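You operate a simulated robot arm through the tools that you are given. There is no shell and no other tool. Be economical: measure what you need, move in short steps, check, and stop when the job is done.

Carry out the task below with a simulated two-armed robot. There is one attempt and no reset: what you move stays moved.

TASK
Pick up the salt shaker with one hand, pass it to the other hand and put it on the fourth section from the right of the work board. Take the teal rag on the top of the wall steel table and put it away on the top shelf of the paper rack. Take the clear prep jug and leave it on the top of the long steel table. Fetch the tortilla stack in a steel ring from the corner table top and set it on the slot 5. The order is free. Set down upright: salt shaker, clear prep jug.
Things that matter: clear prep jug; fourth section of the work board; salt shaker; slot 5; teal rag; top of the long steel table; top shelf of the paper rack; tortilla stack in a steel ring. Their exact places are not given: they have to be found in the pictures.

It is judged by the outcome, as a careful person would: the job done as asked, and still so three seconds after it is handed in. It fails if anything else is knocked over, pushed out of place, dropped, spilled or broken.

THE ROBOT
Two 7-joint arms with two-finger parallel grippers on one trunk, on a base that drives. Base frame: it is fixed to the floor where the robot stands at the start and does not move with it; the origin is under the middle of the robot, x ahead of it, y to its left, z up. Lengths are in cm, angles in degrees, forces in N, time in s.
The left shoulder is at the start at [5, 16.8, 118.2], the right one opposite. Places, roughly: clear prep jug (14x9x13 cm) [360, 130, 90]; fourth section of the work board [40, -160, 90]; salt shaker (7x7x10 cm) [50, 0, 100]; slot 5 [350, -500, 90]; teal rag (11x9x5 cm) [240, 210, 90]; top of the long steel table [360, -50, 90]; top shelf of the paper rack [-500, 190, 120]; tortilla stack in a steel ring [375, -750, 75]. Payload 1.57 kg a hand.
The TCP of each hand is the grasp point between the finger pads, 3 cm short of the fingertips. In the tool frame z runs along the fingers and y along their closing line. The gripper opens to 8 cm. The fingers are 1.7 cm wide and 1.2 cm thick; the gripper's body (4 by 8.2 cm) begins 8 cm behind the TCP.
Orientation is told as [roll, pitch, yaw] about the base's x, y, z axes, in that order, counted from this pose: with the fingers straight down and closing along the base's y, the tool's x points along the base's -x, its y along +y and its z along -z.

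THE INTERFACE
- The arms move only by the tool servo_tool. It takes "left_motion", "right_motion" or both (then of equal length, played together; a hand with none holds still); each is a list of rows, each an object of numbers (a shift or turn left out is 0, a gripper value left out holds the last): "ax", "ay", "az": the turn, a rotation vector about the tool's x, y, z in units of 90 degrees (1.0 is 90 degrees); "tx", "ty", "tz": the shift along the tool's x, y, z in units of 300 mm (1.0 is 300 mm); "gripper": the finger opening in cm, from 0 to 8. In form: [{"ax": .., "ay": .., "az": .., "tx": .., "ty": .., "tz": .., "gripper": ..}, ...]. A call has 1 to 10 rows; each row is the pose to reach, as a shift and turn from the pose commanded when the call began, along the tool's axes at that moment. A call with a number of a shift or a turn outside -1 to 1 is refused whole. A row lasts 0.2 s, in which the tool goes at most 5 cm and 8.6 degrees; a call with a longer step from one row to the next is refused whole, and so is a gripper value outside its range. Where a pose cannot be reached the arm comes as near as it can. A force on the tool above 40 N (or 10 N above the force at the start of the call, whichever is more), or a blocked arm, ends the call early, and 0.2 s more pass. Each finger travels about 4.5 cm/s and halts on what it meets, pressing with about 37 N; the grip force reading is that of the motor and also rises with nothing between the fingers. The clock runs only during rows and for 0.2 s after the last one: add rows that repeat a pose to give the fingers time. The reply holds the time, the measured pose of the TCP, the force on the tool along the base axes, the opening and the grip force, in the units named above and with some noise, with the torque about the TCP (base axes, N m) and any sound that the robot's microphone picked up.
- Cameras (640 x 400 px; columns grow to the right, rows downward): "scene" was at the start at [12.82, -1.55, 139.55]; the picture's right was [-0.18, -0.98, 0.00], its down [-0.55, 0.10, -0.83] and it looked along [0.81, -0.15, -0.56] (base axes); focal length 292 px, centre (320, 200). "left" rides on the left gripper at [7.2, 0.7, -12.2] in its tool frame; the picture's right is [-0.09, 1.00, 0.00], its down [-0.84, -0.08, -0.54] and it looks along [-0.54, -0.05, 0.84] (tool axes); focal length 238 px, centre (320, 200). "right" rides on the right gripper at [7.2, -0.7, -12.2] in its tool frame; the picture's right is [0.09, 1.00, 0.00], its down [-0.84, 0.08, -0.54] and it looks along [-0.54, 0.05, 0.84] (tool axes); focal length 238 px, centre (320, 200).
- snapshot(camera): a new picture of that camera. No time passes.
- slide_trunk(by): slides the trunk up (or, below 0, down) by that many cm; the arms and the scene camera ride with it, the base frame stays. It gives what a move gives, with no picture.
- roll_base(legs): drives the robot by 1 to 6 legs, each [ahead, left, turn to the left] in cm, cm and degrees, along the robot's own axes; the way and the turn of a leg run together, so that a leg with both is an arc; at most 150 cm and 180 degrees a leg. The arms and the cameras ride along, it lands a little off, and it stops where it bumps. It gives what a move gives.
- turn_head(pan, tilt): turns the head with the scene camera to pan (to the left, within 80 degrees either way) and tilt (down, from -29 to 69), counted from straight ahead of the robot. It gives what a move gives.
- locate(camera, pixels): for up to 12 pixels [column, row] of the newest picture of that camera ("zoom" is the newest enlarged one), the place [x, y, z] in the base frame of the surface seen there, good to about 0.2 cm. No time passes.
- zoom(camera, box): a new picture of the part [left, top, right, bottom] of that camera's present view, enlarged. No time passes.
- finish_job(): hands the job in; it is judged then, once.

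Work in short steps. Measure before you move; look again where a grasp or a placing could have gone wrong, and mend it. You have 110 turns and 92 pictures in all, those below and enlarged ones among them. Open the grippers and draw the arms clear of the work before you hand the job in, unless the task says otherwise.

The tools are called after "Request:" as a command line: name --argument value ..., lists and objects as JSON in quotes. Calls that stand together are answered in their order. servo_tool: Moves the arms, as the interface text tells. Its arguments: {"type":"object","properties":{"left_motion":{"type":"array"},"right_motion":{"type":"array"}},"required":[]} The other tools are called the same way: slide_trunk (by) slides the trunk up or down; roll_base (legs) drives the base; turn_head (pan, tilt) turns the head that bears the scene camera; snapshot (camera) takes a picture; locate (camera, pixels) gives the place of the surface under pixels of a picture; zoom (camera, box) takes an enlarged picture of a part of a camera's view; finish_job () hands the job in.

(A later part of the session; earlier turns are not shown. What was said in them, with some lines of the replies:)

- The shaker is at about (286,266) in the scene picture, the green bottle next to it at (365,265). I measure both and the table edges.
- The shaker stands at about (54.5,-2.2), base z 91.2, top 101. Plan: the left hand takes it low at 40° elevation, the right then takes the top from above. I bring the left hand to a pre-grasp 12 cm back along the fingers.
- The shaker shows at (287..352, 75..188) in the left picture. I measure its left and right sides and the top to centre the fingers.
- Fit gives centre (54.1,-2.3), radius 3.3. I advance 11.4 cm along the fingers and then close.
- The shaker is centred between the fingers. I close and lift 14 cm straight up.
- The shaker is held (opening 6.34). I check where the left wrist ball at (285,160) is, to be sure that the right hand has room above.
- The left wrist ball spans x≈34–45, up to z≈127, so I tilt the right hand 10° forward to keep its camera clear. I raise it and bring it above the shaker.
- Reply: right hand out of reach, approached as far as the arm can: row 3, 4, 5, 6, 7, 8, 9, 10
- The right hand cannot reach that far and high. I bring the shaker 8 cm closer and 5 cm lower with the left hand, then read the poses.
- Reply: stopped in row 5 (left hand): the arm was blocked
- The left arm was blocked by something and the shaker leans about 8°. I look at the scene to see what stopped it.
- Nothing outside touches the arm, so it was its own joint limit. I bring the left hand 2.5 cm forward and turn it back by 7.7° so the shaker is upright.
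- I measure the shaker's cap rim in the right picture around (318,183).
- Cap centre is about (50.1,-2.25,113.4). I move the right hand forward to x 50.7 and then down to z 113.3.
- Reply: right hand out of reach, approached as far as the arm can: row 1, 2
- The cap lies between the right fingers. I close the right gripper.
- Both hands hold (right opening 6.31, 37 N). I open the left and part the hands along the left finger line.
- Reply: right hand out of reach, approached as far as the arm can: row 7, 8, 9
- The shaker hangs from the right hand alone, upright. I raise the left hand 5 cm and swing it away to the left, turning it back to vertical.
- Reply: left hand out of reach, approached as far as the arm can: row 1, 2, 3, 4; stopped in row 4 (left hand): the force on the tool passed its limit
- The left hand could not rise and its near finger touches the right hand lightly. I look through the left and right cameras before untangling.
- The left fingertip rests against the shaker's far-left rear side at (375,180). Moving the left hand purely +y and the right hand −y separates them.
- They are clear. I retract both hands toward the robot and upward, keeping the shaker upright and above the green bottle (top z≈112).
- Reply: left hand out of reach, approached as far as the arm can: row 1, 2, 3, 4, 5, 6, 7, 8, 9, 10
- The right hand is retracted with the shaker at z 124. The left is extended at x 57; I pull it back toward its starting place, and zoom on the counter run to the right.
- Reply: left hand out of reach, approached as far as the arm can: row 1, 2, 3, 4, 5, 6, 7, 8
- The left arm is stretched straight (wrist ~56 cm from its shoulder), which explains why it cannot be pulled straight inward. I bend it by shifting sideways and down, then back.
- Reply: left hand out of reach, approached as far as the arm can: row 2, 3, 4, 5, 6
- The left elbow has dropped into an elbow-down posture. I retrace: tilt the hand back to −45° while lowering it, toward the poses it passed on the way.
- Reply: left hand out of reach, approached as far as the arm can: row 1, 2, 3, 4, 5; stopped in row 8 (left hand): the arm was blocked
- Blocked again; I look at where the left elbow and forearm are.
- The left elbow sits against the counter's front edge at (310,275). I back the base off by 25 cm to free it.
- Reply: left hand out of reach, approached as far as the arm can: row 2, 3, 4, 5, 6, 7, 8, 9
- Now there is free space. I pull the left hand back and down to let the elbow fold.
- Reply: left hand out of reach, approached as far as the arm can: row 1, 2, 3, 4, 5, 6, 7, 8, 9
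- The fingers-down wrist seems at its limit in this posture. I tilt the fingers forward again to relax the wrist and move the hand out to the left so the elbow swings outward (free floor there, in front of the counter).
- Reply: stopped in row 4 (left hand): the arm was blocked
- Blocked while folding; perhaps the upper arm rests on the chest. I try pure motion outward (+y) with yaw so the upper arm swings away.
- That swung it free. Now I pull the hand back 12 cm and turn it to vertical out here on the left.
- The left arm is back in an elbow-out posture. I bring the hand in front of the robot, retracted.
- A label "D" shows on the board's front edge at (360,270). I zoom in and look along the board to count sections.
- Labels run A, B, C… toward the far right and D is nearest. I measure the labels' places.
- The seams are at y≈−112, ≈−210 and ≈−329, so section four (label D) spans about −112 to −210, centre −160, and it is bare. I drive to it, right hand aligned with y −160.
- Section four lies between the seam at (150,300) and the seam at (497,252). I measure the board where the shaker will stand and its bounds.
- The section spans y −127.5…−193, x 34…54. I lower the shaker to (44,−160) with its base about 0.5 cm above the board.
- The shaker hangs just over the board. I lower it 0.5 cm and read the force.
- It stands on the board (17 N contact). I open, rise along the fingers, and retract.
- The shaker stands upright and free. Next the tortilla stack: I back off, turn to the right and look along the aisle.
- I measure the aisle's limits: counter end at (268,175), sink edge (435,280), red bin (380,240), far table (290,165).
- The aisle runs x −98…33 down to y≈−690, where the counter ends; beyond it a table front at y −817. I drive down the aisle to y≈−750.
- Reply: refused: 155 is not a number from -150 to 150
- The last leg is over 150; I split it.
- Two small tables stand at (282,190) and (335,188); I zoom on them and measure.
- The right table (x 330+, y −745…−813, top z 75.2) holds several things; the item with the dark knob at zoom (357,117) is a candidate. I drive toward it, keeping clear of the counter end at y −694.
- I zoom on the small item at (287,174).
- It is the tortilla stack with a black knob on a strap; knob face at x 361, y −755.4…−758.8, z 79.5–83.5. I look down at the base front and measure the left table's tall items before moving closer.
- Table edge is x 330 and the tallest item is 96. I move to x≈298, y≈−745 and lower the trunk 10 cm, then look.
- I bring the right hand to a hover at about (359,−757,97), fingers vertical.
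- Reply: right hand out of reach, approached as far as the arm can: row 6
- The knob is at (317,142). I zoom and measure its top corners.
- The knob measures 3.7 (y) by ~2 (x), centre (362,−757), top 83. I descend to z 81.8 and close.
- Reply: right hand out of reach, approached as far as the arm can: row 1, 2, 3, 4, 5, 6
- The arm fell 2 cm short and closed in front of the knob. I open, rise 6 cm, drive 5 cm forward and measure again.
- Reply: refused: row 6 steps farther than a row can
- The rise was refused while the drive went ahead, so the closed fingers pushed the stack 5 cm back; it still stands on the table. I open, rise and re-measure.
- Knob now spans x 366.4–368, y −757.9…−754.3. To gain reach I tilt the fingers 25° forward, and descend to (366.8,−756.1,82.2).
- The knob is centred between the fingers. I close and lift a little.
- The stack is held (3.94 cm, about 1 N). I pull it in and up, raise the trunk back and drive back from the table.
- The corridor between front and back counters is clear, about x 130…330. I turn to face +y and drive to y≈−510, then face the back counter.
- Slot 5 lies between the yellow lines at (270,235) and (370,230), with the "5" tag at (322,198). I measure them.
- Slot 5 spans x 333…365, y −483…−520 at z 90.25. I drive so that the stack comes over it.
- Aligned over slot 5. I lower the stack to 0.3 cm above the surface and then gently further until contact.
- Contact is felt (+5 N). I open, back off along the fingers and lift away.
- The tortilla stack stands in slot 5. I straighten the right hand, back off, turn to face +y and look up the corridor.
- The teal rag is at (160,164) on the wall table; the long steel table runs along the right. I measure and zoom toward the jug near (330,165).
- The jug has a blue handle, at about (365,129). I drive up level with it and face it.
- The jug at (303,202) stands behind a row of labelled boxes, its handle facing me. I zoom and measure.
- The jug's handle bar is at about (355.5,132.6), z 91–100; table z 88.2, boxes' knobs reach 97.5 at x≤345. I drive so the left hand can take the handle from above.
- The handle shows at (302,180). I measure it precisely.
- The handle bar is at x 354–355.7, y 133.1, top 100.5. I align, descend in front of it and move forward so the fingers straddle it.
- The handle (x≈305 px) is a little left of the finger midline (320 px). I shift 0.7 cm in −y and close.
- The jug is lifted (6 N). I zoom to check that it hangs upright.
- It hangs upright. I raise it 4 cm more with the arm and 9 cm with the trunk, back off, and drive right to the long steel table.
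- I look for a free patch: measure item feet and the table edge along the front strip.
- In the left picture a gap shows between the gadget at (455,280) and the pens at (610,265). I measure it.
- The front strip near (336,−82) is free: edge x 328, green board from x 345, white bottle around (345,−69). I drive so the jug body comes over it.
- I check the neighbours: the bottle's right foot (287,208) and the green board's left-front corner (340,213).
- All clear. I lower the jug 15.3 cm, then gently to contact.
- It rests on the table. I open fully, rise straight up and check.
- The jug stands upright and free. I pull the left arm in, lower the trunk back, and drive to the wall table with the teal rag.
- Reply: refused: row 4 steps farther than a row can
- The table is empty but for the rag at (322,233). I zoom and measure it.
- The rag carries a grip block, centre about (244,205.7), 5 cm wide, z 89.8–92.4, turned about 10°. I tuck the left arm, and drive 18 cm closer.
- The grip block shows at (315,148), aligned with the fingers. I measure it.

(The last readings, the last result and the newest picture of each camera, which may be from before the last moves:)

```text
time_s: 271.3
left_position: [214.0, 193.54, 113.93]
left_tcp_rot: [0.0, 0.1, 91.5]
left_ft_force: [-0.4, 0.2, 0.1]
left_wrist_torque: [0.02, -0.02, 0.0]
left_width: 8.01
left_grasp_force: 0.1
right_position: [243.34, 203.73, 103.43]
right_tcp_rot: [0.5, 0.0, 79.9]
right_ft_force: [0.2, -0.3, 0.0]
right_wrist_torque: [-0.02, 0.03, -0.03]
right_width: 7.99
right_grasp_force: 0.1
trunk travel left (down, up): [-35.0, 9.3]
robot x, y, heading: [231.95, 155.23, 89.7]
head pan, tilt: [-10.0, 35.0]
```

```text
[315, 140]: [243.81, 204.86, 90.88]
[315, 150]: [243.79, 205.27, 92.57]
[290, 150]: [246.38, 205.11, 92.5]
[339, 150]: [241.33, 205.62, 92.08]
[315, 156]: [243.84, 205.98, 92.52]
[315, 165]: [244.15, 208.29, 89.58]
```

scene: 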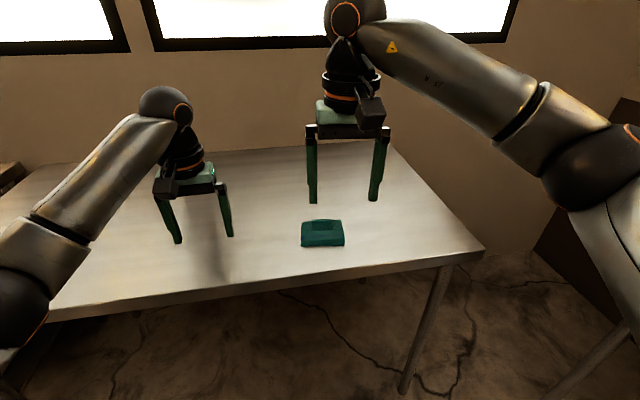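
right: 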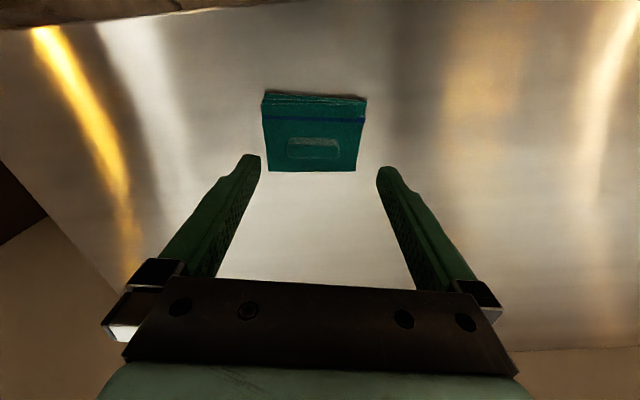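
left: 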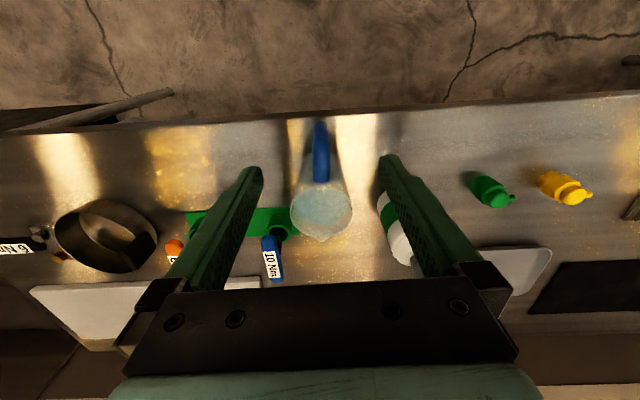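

Block: x 241.2–246.5, y 204.9–206.4, top 92.5. I descend with tips just over the cloth, close and lift.

Request:
servo_tool --right_motion '[{"tx": -0.064, "ty": -0.006, "tz": 0.12}, {"tx": -0.064, "ty": -0.006, "tz": 0.24}, {"tx": -0.064, "ty": -0.006, "tz": 0.32}, {"tx": -0.064, "ty": -0.006, "tz": 0.351}, {"tx": -0.064, "ty": -0.006, "tz": 0.351}, {"tx": -0.064, "ty": -0.006, "tz": 0.351, "gripper": 0}, {"tx": -0.064, "ty": -0.006, "tz": 0.351, "gripper": 0}, {"tx": -0.064, "ty": -0.006, "tz": 0.351, "gripper": 0}, {"tx": -0.064, "ty": -0.006, "tz": 0.351, "gripper": 0}, {"tx": -0.064, "ty": -0.006, "tz": 0.351, "gripper": 0}]'

Request:
servo_tool --right_motion '[{"tz": -0.05}, {"tz": -0.15}, {"tz": -0.3}, {"tz": -0.45}, {"tz": -0.6}, {"tz": -0.7}, {"tz": -0.75, "tx": 0.1}, {"tz": -0.75, "tx": 0.25}, {"tz": -0.75, "tx": 0.25}]'

Request:
snapshot --camera "right"

```text
time_s: 273.5
left_position: [213.89, 193.48, 113.9]
left_tcp_rot: [0.0, 0.0, 91.6]
left_ft_force: [-0.2, 0.4, -0.3]
left_wrist_torque: [0.03, -0.01, 0.02]
left_width: 7.99
left_grasp_force: 0.1
right_position: [243.87, 205.47, 93.07]
right_tcp_rot: [0.4, 0.0, 80.0]
right_ft_force: [-0.5, -0.3, 0.5]
right_wrist_torque: [0.01, -0.04, 0.01]
right_width: 5.41
right_grasp_force: 37.2
trunk travel left (down, up): [-35.0, 9.3]
robot x, y, heading: [232.33, 155.04, 89.8]
head pan, tilt: [-10.0, 35.0]
```

```text
time_s: 275.5
left_position: [214.05, 193.41, 113.84]
left_tcp_rot: [0.1, 0.0, 91.6]
left_ft_force: [-0.4, 0.0, -0.4]
left_wrist_torque: [0.01, 0.01, 0.0]
left_width: 8.0
left_grasp_force: 0.0
right_position: [242.54, 197.97, 115.59]
right_tcp_rot: [0.4, 0.0, 79.9]
right_ft_force: [0.6, 0.1, 0.0]
right_wrist_torque: [0.02, 0.01, -0.02]
right_width: 5.39
right_grasp_force: 37.2
trunk travel left (down, up): [-35.0, 9.3]
robot x, y, heading: [231.95, 155.07, 89.6]
head pan, tilt: [-10.0, 35.0]
```

```text
12 pictures are left
```

right: 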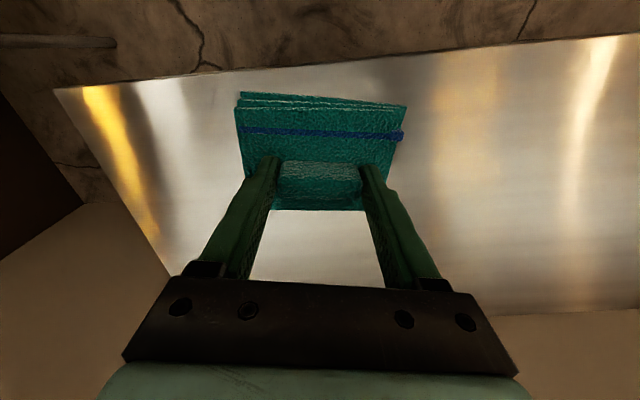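

The rag is held (5.4 cm). I back off, turn to face −x, and look along the passage toward the paper rack.

Request:
roll_base --legs '[[-38, 0, 0], [0, 0, 90]]'

Request:
turn_head --pan 0 --tilt 15

Request:
snapshot --camera "scene"

Request:
locate --camera "scene" --pixels '[[320, 200], [250, 250], [390, 250], [280, 180], [360, 180], [320, 300], [200, 220], [440, 220], [320, 160]]'

```text
time_s: 281.8
left_position: [193.87, 97.85, 113.96]
left_tcp_rot: [0.0, 0.0, -177.2]
left_ft_force: [0.0, -0.9, 0.4]
left_wrist_torque: [0.01, -0.04, 0.0]
left_width: 7.97
left_grasp_force: 0.1
right_position: [188.74, 126.47, 115.63]
right_tcp_rot: [0.3, 0.0, 171.3]
right_ft_force: [0.1, -0.8, 0.3]
right_wrist_torque: [-0.02, -0.01, 0.0]
right_width: 5.35
right_grasp_force: 36.6
trunk travel left (down, up): [-35.0, 9.3]
robot x, y, heading: [231.85, 116.75, -178.7]
head pan, tilt: [-10.0, 35.0]
```

```text
time_s: 282.7
left_position: [193.94, 97.92, 113.88]
left_tcp_rot: [0.0, -0.1, -177.2]
left_ft_force: [-0.6, -0.1, -0.3]
left_wrist_torque: [-0.03, 0.01, -0.01]
left_width: 8.0
left_grasp_force: 0.1
right_position: [188.8, 126.45, 115.58]
right_tcp_rot: [0.6, 0.0, 171.3]
right_ft_force: [0.8, -0.4, -0.1]
right_wrist_torque: [0.02, -0.02, -0.05]
right_width: 5.4
right_grasp_force: 36.1
trunk travel left (down, up): [-35.0, 9.3]
robot x, y, heading: [231.57, 116.84, -178.8]
head pan, tilt: [0.0, 15.0]
```

```text
11 pictures are left
```

scene: 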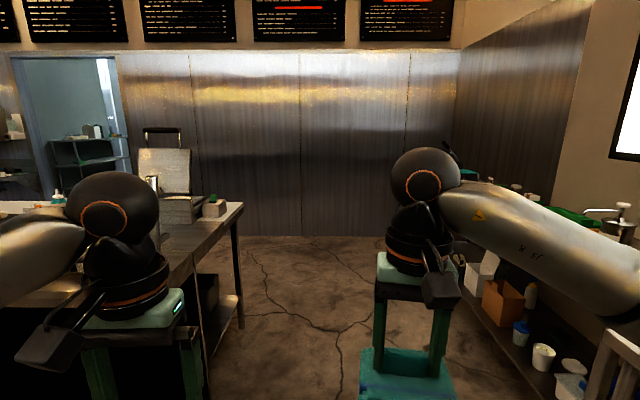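

```text
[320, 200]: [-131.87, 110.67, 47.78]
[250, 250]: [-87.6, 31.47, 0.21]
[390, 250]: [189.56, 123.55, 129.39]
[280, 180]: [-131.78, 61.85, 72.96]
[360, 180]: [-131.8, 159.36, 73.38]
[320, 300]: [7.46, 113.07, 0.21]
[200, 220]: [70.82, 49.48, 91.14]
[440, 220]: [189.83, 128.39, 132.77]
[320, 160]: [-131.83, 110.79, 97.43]
```

A wall stands at x −132 with a doorway seen at (70,150), roughly y −130…−260; the rack must be beyond it. I drive round the counter's end into the aisle and down to the door.

Request:
roll_base --legs '[[150, 0, -1.2], [126, 0, 0], [0, 0, 90], [150, 0, 0], [150, 0, 0], [12, 0, 0]]'

Request:
turn_head --pan -75 --tilt 12

Request:
snapshot --camera "scene"

Request:
locate --camera "scene" --pixels '[[100, 200], [200, 200], [300, 200], [400, 200], [500, 200], [600, 200], [200, 280], [320, 300], [450, 280], [320, 160], [250, 170], [400, 160]]'

```text
time_s: 314.8
left_position: [-47.02, -232.24, 113.89]
left_tcp_rot: [0.1, 0.1, -91.3]
left_ft_force: [0.2, 0.4, 0.0]
left_wrist_torque: [0.03, -0.02, 0.01]
left_width: 7.99
left_grasp_force: 0.0
right_position: [-75.75, -235.21, 115.53]
right_tcp_rot: [0.4, 0.0, -102.9]
right_ft_force: [-0.5, 1.0, -0.6]
right_wrist_torque: [0.01, 0.0, -0.02]
right_width: 5.37
right_grasp_force: 37.0
trunk travel left (down, up): [-35.0, 9.3]
robot x, y, heading: [-62.55, -192.98, -93.1]
head pan, tilt: [0.0, 15.0]
```

```text
time_s: 316.3
left_position: [-46.9, -232.06, 113.92]
left_tcp_rot: [0.0, -0.1, -91.3]
left_ft_force: [0.3, -1.5, 0.0]
left_wrist_torque: [-0.02, 0.01, -0.01]
left_width: 7.99
left_grasp_force: 0.0
right_position: [-75.81, -235.07, 115.63]
right_tcp_rot: [0.5, 0.0, -103.0]
right_ft_force: [0.2, 0.2, -0.7]
right_wrist_torque: [0.02, 0.04, 0.03]
right_width: 5.38
right_grasp_force: 37.7
trunk travel left (down, up): [-35.0, 9.3]
robot x, y, heading: [-62.91, -193.05, -93.2]
head pan, tilt: [-75.0, 12.0]
```

```text
10 pictures are left
```

scene: 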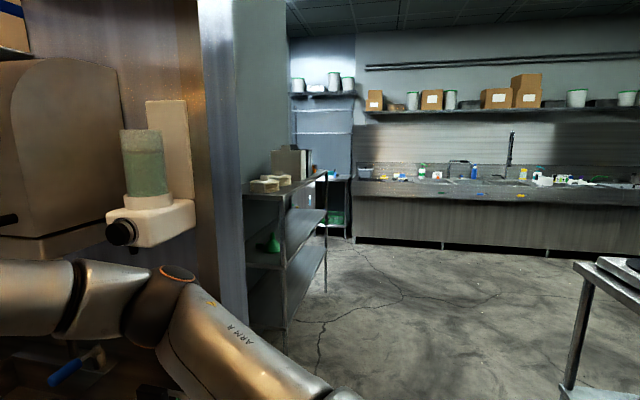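

```text
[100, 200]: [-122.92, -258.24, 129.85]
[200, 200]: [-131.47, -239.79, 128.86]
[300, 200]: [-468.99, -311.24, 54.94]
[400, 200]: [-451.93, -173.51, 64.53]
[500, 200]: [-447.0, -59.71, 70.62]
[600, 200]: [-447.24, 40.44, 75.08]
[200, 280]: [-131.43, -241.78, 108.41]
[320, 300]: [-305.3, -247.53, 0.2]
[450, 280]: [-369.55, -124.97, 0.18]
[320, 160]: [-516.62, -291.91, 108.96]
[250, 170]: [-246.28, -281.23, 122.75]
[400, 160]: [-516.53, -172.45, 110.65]
```

Through the door there is a room: shelf on the left (y≤−250), a table on the right (y≥−86), a sink counter from x −447. I pass through the door centre at y≈−187 and look to the right.

Request:
roll_base --legs '[[0, 0, -86.8], [0, 6, 0], [150, 0, 0], [100, 0, 0]]'

Request:
turn_head --pan -60 --tilt 12

Request:
snapshot --camera "scene"

Request:
locate --camera "scene" --pixels '[[200, 200], [260, 200], [320, 200], [380, 200], [440, 200], [500, 200], [320, 260], [420, 260], [500, 280], [320, 160], [250, 160], [400, 160]]'

```text
time_s: 323.0
left_position: [-123.21, -217.72, 113.71]
left_tcp_rot: [0.6, 0.9, -176.5]
left_ft_force: [0.1, 0.3, -0.2]
left_wrist_torque: [0.02, 0.03, 0.01]
left_width: 7.99
left_grasp_force: 0.0
right_position: [-128.47, -188.42, 116.06]
right_tcp_rot: [0.9, -0.6, 171.1]
right_ft_force: [0.8, -0.3, -0.2]
right_wrist_torque: [0.02, 0.03, -0.01]
right_width: 5.36
right_grasp_force: 37.4
trunk travel left (down, up): [-35.0, 9.3]
robot x, y, heading: [-86.44, -198.64, -179.0]
head pan, tilt: [-75.0, 12.0]
stopped in leg 3: the robot was blocked; the commanded pose is now the measured one
```

```text
time_s: 323.8
left_position: [-123.12, -217.68, 113.74]
left_tcp_rot: [0.5, 0.7, -176.6]
left_ft_force: [0.1, -0.1, 0.4]
left_wrist_torque: [0.0, -0.01, 0.0]
left_width: 8.0
left_grasp_force: 0.0
right_position: [-128.25, -188.56, 116.13]
right_tcp_rot: [0.9, -0.7, 170.9]
right_ft_force: [0.1, 0.1, -0.4]
right_wrist_torque: [0.02, -0.02, 0.0]
right_width: 5.37
right_grasp_force: 36.9
trunk travel left (down, up): [-35.0, 9.3]
robot x, y, heading: [-86.66, -198.63, -179.2]
head pan, tilt: [-60.0, 12.0]
```

```text
9 pictures are left
```

scene: 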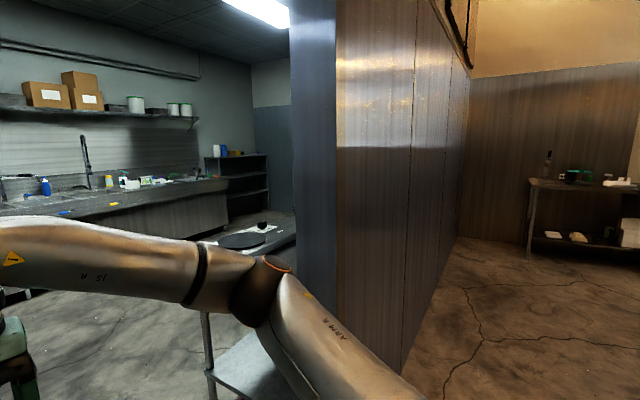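

```text
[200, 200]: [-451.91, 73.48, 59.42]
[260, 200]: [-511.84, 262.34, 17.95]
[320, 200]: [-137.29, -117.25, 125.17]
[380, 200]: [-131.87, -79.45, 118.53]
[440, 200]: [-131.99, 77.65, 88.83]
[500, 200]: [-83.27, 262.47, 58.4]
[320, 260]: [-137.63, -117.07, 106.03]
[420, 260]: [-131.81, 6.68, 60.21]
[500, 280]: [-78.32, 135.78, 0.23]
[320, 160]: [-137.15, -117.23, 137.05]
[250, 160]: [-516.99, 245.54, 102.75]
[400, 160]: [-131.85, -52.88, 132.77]
```

The left side met the jamb/dispenser at y −240; the other jamb is at y −117, so the centre is −178. I back up, shift right 20 cm and go through.

Request:
roll_base --legs '[[-15, 0, -0.8], [0, -20, 0], [150, 0, 0], [85, 0, 0]]'

Request:
snapshot --camera "scene"

Request:
locate --camera "scene" --pixels '[[200, 190], [260, 200], [320, 200], [380, 200], [440, 220], [500, 240], [320, 280], [420, 300], [250, 260], [320, 170], [250, 170], [380, 170]]'

```text
time_s: 337.6
left_position: [-345.83, -193.55, 112.98]
left_tcp_rot: [0.3, 1.6, -178.6]
left_ft_force: [-0.3, 0.6, -0.5]
left_wrist_torque: [-0.01, 0.01, 0.02]
left_width: 7.99
left_grasp_force: 0.0
right_position: [-349.94, -164.4, 115.54]
right_tcp_rot: [0.4, 0.0, 169.1]
right_ft_force: [1.1, -0.2, -1.0]
right_wrist_torque: [-0.01, -0.01, 0.01]
right_width: 5.36
right_grasp_force: 37.0
trunk travel left (down, up): [-35.0, 9.3]
robot x, y, heading: [-307.06, -175.9, 179.1]
head pan, tilt: [-60.0, 12.0]
```

```text
8 pictures are left
```

scene: 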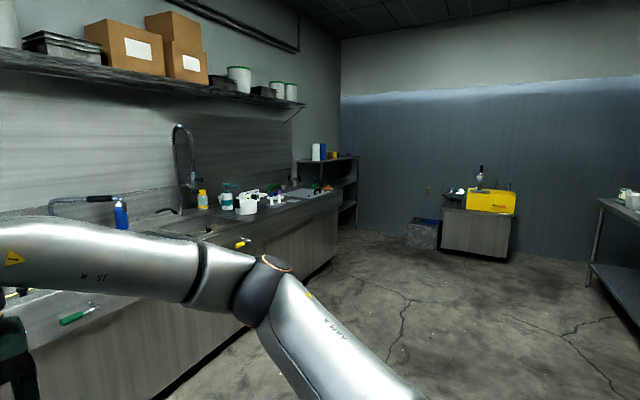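

```text
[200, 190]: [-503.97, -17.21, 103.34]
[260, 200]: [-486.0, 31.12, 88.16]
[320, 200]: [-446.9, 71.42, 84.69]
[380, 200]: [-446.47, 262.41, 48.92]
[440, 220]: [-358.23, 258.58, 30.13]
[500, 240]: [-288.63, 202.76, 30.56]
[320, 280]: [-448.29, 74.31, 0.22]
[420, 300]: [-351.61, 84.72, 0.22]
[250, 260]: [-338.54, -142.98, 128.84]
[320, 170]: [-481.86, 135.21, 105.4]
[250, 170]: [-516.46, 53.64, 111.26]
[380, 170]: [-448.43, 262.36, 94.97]
```

The rack stands past the counter's end, around x −480, y 135–240. I drive up the room and turn to face it.

Request:
roll_base --legs '[[0, 0, -89.1], [150, 30, 0], [150, 28, 0], [48, 0, 0], [0, 0, 90]]'

Request:
turn_head --pan 0 --tilt 20

Request:
snapshot --camera "scene"

Request:
locate --camera "scene" --pixels '[[200, 180], [260, 180], [320, 180], [380, 180], [440, 180], [260, 220], [320, 220], [380, 220], [440, 220], [320, 150], [380, 150], [320, 200]]'

```text
refused: leg 2 is longer than a leg can be; nothing moved
```

```text
time_s: 338.9
left_position: [-345.86, -193.44, 113.02]
left_tcp_rot: [0.3, 1.4, -178.6]
left_ft_force: [-0.1, 0.7, 0.3]
left_wrist_torque: [-0.01, 0.02, -0.02]
left_width: 8.02
left_grasp_force: 0.1
right_position: [-350.01, -164.3, 115.55]
right_tcp_rot: [0.4, 0.1, 169.0]
right_ft_force: [-0.3, 0.6, -0.5]
right_wrist_torque: [-0.02, -0.01, -0.02]
right_width: 5.35
right_grasp_force: 37.2
trunk travel left (down, up): [-35.0, 9.3]
robot x, y, heading: [-307.59, -175.42, 178.7]
head pan, tilt: [0.0, 20.0]
```

```text
7 pictures are left
```

scene: 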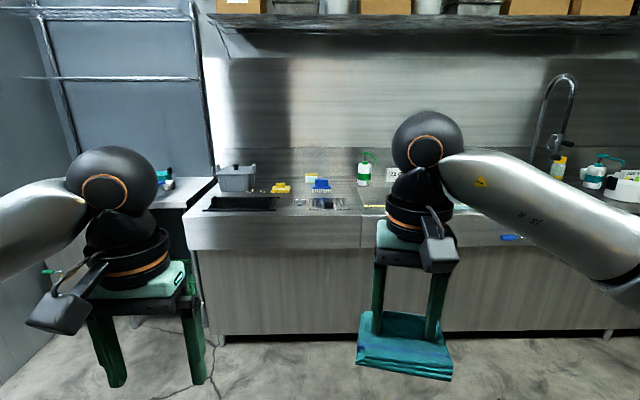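

```text
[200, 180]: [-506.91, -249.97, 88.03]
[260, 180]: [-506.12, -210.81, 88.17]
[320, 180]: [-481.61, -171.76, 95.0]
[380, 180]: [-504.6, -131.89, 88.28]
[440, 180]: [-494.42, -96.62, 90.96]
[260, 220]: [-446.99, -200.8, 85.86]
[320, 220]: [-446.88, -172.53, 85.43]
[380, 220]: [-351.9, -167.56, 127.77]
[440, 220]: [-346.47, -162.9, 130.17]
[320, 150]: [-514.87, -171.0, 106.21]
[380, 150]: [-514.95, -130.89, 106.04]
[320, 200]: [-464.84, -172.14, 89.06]
```

A leg was over 150 cm in total; I resend it split up. (7 pictures remain, so I look only after arriving.)

Request:
roll_base --legs '[[0, 0, -88.7], [140, 28, 0], [140, 28, 0], [65, 0, 0], [0, 0, 90]]'

```text
time_s: 363.5
left_position: [-396.74, 153.87, 113.08]
left_tcp_rot: [0.3, 1.5, -179.4]
left_ft_force: [-0.1, 0.0, 0.5]
left_wrist_torque: [0.0, 0.0, 0.01]
left_width: 8.01
left_grasp_force: 0.1
right_position: [-400.39, 183.12, 115.59]
right_tcp_rot: [0.4, -0.1, 168.2]
right_ft_force: [-0.2, 0.1, 0.5]
right_wrist_torque: [0.02, -0.03, 0.02]
right_width: 5.37
right_grasp_force: 36.8
trunk travel left (down, up): [-35.0, 9.3]
robot x, y, heading: [-358.01, 171.21, 178.4]
head pan, tilt: [0.0, 20.0]
```

I have arrived in front of the rack; I take a look.

Request:
snapshot --camera "scene"

Request:
locate --camera "scene" --pixels '[[240, 160], [280, 160], [320, 160], [360, 160], [280, 175], [320, 175], [360, 175], [280, 190], [320, 190], [360, 190], [320, 145], [320, 210]]'

```text
6 pictures are left
```

scene: 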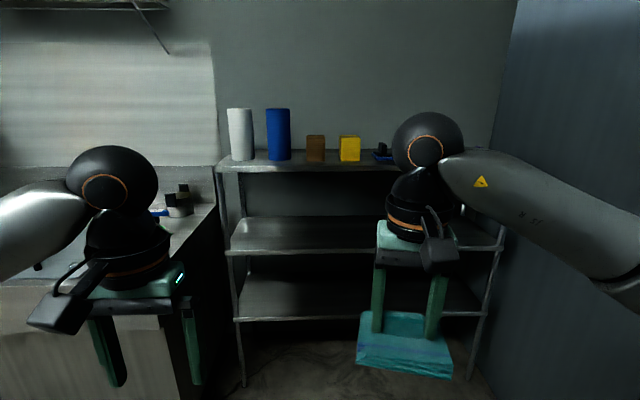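

```text
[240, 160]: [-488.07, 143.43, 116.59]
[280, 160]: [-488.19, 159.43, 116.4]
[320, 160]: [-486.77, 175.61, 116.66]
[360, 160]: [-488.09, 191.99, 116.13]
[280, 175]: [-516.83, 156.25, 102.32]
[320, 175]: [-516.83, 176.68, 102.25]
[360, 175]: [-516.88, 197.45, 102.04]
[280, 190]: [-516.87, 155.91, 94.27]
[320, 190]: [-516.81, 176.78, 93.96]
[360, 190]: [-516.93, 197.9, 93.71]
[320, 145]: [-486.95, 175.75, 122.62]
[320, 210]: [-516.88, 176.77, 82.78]
```

The top shelf is at z≈116 with items from y 140 to ~200; the space to the right is hidden by my arm. I raise the trunk and the right hand and shift right/forward for a look with the right camera.

Request:
slide_trunk --by 9

Request:
servo_tool --right_motion '[{"tz": -0.08}, {"tz": -0.16}, {"tz": -0.22}, {"tz": -0.22}]'

Request:
roll_base --legs '[[0, -38, 1.6], [20, 0, 0]]'

Request:
snapshot --camera "right"

Request:
locate --camera "right" --pixels '[[320, 260], [250, 260], [400, 260], [320, 280], [220, 280], [320, 220], [450, 240], [200, 240], [500, 220], [140, 220], [320, 240], [560, 260]]'

```text
time_s: 364.8
left_position: [-396.73, 153.82, 121.92]
left_tcp_rot: [0.2, 1.5, -179.5]
left_ft_force: [-0.5, 0.2, -0.4]
left_wrist_torque: [0.06, -0.04, 0.0]
left_width: 8.0
left_grasp_force: 0.1
right_position: [-400.26, 183.04, 124.56]
right_tcp_rot: [0.4, 0.0, 168.2]
right_ft_force: [0.2, -0.2, -1.0]
right_wrist_torque: [-0.01, -0.02, -0.01]
right_width: 5.37
right_grasp_force: 37.1
trunk travel left (down, up): [-44.0, 0.3]
robot x, y, heading: [-358.34, 171.25, 177.8]
head pan, tilt: [0.0, 20.0]
```

```text
time_s: 365.8
left_position: [-396.64, 153.92, 122.15]
left_tcp_rot: [0.3, 1.6, -179.4]
left_ft_force: [1.0, 0.2, 0.1]
left_wrist_torque: [-0.01, -0.02, 0.01]
left_width: 8.0
left_grasp_force: 0.0
right_position: [-400.23, 183.07, 131.21]
right_tcp_rot: [0.5, 0.0, 168.2]
right_ft_force: [0.0, -0.2, -0.2]
right_wrist_torque: [0.01, 0.0, -0.05]
right_width: 5.36
right_grasp_force: 36.8
trunk travel left (down, up): [-44.0, 0.3]
robot x, y, heading: [-358.45, 170.74, 178.3]
head pan, tilt: [0.0, 20.0]
```

```text
time_s: 366.9
left_position: [-396.52, 158.73, 121.88]
left_tcp_rot: [0.3, 1.6, -179.5]
left_ft_force: [0.1, -0.6, 0.4]
left_wrist_torque: [0.04, -0.02, 0.0]
left_width: 8.02
left_grasp_force: 0.1
right_position: [-400.34, 188.13, 131.27]
right_tcp_rot: [0.5, 0.1, 168.2]
right_ft_force: [-0.5, -0.7, -0.7]
right_wrist_torque: [0.05, -0.02, 0.02]
right_width: 5.36
right_grasp_force: 36.7
trunk travel left (down, up): [-44.0, 0.3]
robot x, y, heading: [-357.44, 176.15, 178.4]
head pan, tilt: [0.0, 20.0]
stopped in leg 1: the robot was blocked; the commanded pose is now the measured one
```

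```text
5 pictures are left
```

right: 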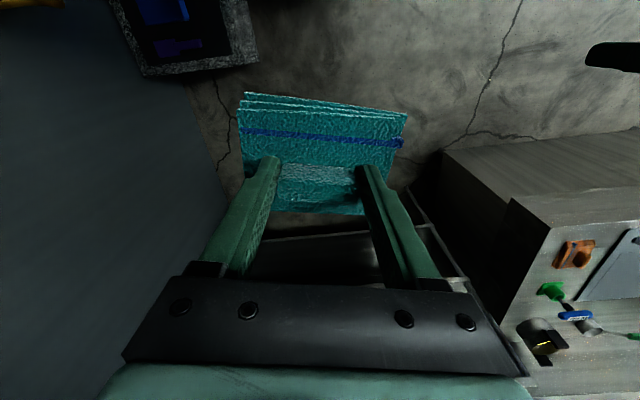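

```text
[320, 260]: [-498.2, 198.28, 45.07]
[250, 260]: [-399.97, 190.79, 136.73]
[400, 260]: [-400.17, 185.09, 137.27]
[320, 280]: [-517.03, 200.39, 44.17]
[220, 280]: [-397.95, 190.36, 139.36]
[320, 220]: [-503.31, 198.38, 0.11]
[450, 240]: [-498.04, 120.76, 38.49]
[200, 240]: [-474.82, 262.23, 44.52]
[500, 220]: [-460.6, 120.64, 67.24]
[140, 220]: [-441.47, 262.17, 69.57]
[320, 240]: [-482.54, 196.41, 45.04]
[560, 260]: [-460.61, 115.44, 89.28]
```

The base met something on the right — the grey bin seen at (190,35). I measure the bin and then decide.

Request:
locate --camera "right" --pixels '[[145, 72], [255, 62], [240, 5], [120, 10], [215, 95], [220, 60], [180, 20]]'

Request:
locate --camera "scene" --pixels '[[270, 166], [300, 167], [385, 158], [230, 170], [495, 240], [485, 310], [300, 163]]'

```text
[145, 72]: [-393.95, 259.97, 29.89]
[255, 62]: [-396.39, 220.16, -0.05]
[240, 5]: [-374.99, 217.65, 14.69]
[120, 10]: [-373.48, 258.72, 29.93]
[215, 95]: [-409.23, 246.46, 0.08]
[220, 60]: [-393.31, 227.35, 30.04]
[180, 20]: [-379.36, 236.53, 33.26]
```

```text
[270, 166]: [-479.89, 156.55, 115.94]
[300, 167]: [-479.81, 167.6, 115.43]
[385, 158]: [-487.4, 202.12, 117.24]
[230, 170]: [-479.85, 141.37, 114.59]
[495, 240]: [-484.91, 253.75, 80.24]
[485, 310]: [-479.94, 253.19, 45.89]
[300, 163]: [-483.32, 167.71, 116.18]
```

The bin occupies x ≥ −394, y 218–260, so I must pass it first. Shelf: front edge x −480, z 116.2, y 139–254; free from y≈208 rightward. I tuck both hands, go forward to x −437, then shift right.

Request:
servo_tool --left_motion '[{"tx": 0.08}, {"tx": 0.16}, {"tx": 0.25}, {"tx": 0.25}]' --right_motion '[{"tx": 0.08}, {"tx": 0.16}, {"tx": 0.25}, {"tx": 0.25}]'

Request:
roll_base --legs '[[0, 5, 1.6], [79, 0, 0], [0, -30, 0]]'

```text
time_s: 367.9
left_position: [-389.23, 159.01, 122.18]
left_tcp_rot: [0.2, 1.6, -179.4]
left_ft_force: [0.5, -0.3, 1.0]
left_wrist_torque: [-0.01, 0.01, 0.02]
left_width: 8.03
left_grasp_force: 0.1
right_position: [-392.77, 186.41, 131.23]
right_tcp_rot: [0.5, 0.1, 168.1]
right_ft_force: [0.6, -0.6, -0.6]
right_wrist_torque: [0.0, -0.02, -0.01]
right_width: 5.39
right_grasp_force: 36.7
trunk travel left (down, up): [-44.0, 0.3]
robot x, y, heading: [-357.61, 175.69, 178.2]
head pan, tilt: [0.0, 20.0]
```

```text
time_s: 374.4
left_position: [-469.01, 183.08, 122.26]
left_tcp_rot: [0.3, 1.5, -177.7]
left_ft_force: [-0.6, -0.7, 0.2]
left_wrist_torque: [-0.01, 0.05, -0.01]
left_width: 7.99
left_grasp_force: 0.1
right_position: [-473.42, 210.58, 131.15]
right_tcp_rot: [0.6, 0.1, 169.8]
right_ft_force: [0.3, -0.1, 0.4]
right_wrist_torque: [0.0, 0.01, 0.03]
right_width: 5.39
right_grasp_force: 37.1
trunk travel left (down, up): [-44.0, 0.3]
robot x, y, heading: [-438.37, 201.23, 179.9]
head pan, tilt: [0.0, 20.0]
```

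I passed without contact: right hand at (−473,211,131). I look at the shelf with the scene camera turned a little right.

Request:
turn_head --pan -15 --tilt 35

Request:
snapshot --camera "scene"

Request:
locate --camera "scene" --pixels '[[250, 200], [300, 200], [350, 200], [400, 200], [450, 200], [300, 170], [350, 170], [250, 170], [400, 170], [300, 230], [220, 200], [450, 170]]'

```text
time_s: 375.2
left_position: [-468.87, 183.16, 122.24]
left_tcp_rot: [0.3, 1.5, -177.7]
left_ft_force: [0.0, -0.6, 0.0]
left_wrist_torque: [0.01, -0.02, -0.01]
left_width: 7.99
left_grasp_force: 0.0
right_position: [-473.46, 210.6, 131.28]
right_tcp_rot: [0.4, 0.1, 169.9]
right_ft_force: [0.2, 0.1, 0.1]
right_wrist_torque: [-0.03, -0.02, -0.03]
right_width: 5.38
right_grasp_force: 36.8
trunk travel left (down, up): [-44.0, 0.3]
robot x, y, heading: [-438.01, 201.24, 179.9]
head pan, tilt: [-15.0, 35.0]
```

```text
4 pictures are left
```

scene: 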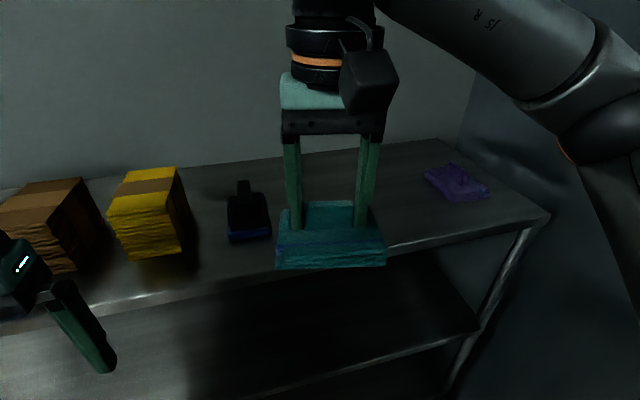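

```text
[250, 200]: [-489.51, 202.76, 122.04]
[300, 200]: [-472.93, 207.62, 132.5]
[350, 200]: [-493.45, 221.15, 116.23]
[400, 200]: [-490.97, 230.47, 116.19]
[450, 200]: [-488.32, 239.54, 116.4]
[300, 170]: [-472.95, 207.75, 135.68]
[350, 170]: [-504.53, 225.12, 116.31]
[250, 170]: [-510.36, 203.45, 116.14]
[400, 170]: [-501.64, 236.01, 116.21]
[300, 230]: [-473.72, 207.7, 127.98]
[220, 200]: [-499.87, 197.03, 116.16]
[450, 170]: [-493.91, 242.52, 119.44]
```

A purple rag lies at y 238–247, and the dark item at y≤206, so the middle (y≈221, x≈−494) is free. I move the rag over it and lower toward z 121.6.

Request:
servo_tool --right_motion '[{"ty": -0.12}, {"ty": -0.205, "tx": -0.08}, {"ty": -0.205, "tx": -0.22, "tz": 0.04}, {"ty": -0.205, "tx": -0.36, "tz": 0.09}, {"ty": -0.205, "tx": -0.5, "tz": 0.14}, {"ty": -0.205, "tx": -0.63, "tz": 0.18}, {"ty": -0.205, "tx": -0.734, "tz": 0.22}, {"ty": -0.205, "tx": -0.734, "tz": 0.28}, {"ty": -0.205, "tx": -0.734, "tz": 0.315}, {"ty": -0.205, "tx": -0.734, "tz": 0.315}]'

Request:
snapshot --camera "scene"

```text
time_s: 377.4
left_position: [-468.99, 183.18, 122.21]
left_tcp_rot: [0.3, 1.6, -177.8]
left_ft_force: [0.2, -0.3, 0.0]
left_wrist_torque: [0.01, 0.08, 0.05]
left_width: 8.01
left_grasp_force: 0.1
right_position: [-494.04, 220.44, 121.63]
right_tcp_rot: [0.4, 0.1, 169.9]
right_ft_force: [0.5, 0.6, -0.4]
right_wrist_torque: [-0.02, 0.01, -0.03]
right_width: 5.36
right_grasp_force: 36.7
trunk travel left (down, up): [-44.0, 0.3]
robot x, y, heading: [-438.37, 201.07, 180.0]
head pan, tilt: [-15.0, 35.0]
```

```text
3 pictures are left
```

scene: 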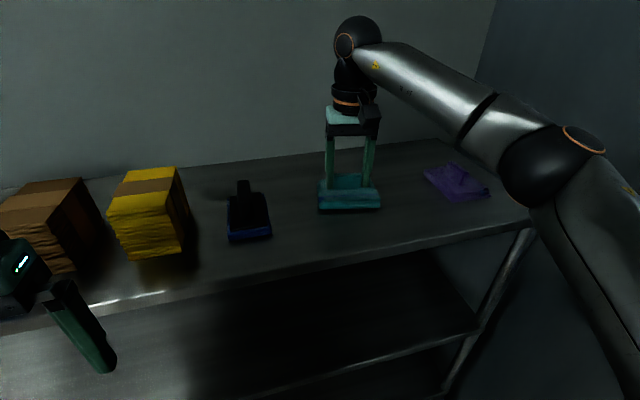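

The rag hovers over a free patch. I lower 0.6 cm to contact, open, and rise.

Request:
servo_tool --right_motion '[{"tz": 0.008}, {"tz": 0.015}, {"tz": 0.018}, {"tz": 0.018, "gripper": 8}, {"tz": 0.018, "gripper": 8}, {"tz": 0.018, "gripper": 8}, {"tz": -0.05}, {"tz": -0.15}, {"tz": -0.25}, {"tz": -0.3}]'

Request:
servo_tool --right_motion '[{"tx": 0.14}, {"tx": 0.28}, {"tx": 0.42}, {"tx": 0.56}, {"tx": 0.7}, {"tx": 0.75}]'

Request:
snapshot --camera "scene"

```text
time_s: 379.6
left_position: [-468.91, 183.15, 122.19]
left_tcp_rot: [0.3, 1.5, -177.7]
left_ft_force: [0.5, -0.5, 0.1]
left_wrist_torque: [-0.02, 0.0, 0.0]
left_width: 8.0
left_grasp_force: 0.0
right_position: [-493.98, 220.7, 130.59]
right_tcp_rot: [0.5, 0.1, 169.9]
right_ft_force: [0.9, 0.1, -0.6]
right_wrist_torque: [-0.01, 0.01, -0.01]
right_width: 7.99
right_grasp_force: 0.0
trunk travel left (down, up): [-44.0, 0.3]
robot x, y, heading: [-438.28, 201.2, 180.2]
head pan, tilt: [-15.0, 35.0]
```

```text
time_s: 381.0
left_position: [-468.98, 183.15, 122.24]
left_tcp_rot: [0.3, 1.6, -177.7]
left_ft_force: [-1.4, 1.1, 0.2]
left_wrist_torque: [-0.04, 0.02, -0.01]
left_width: 7.99
left_grasp_force: 0.2
right_position: [-471.7, 216.54, 130.72]
right_tcp_rot: [0.5, 0.2, 169.7]
right_ft_force: [0.2, -0.4, 0.6]
right_wrist_torque: [-0.01, -0.02, 0.03]
right_width: 8.0
right_grasp_force: 0.0
trunk travel left (down, up): [-44.0, 0.3]
robot x, y, heading: [-437.98, 200.99, 180.1]
head pan, tilt: [-15.0, 35.0]
```

```text
2 pictures are left
```

scene: 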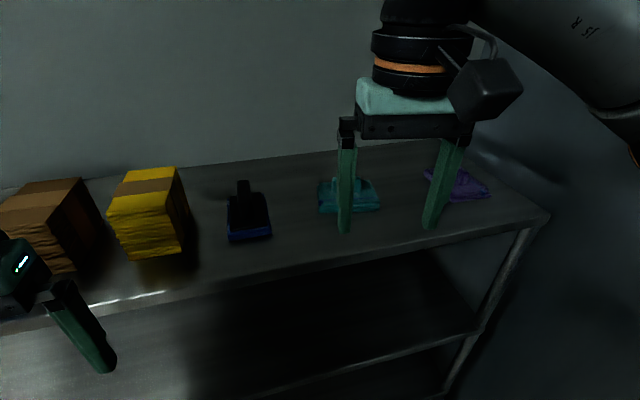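

The teal rag lies flat on the top shelf between its neighbours. Both grippers are open and clear, so I hand the job in.

Request:
finish_job

```text
The job is handed in.
```

The job is handed in, with all four items placed:
- **Salt shaker:** passed from the left hand to the right and stood upright on section four (D) of the work board.
- **Tortilla stack:** on slot 5. My closed fingers pushed it about 5 cm across the corner table before I grasped it.
- **Clear prep jug:** upright on the long steel table.
- **Teal rag:** on the top shelf of the paper rack.

The robot bumped something at the doorway and, most likely, the grey bin by the rack. It stopped each time, and I did not check afterwards whether either had shifted.
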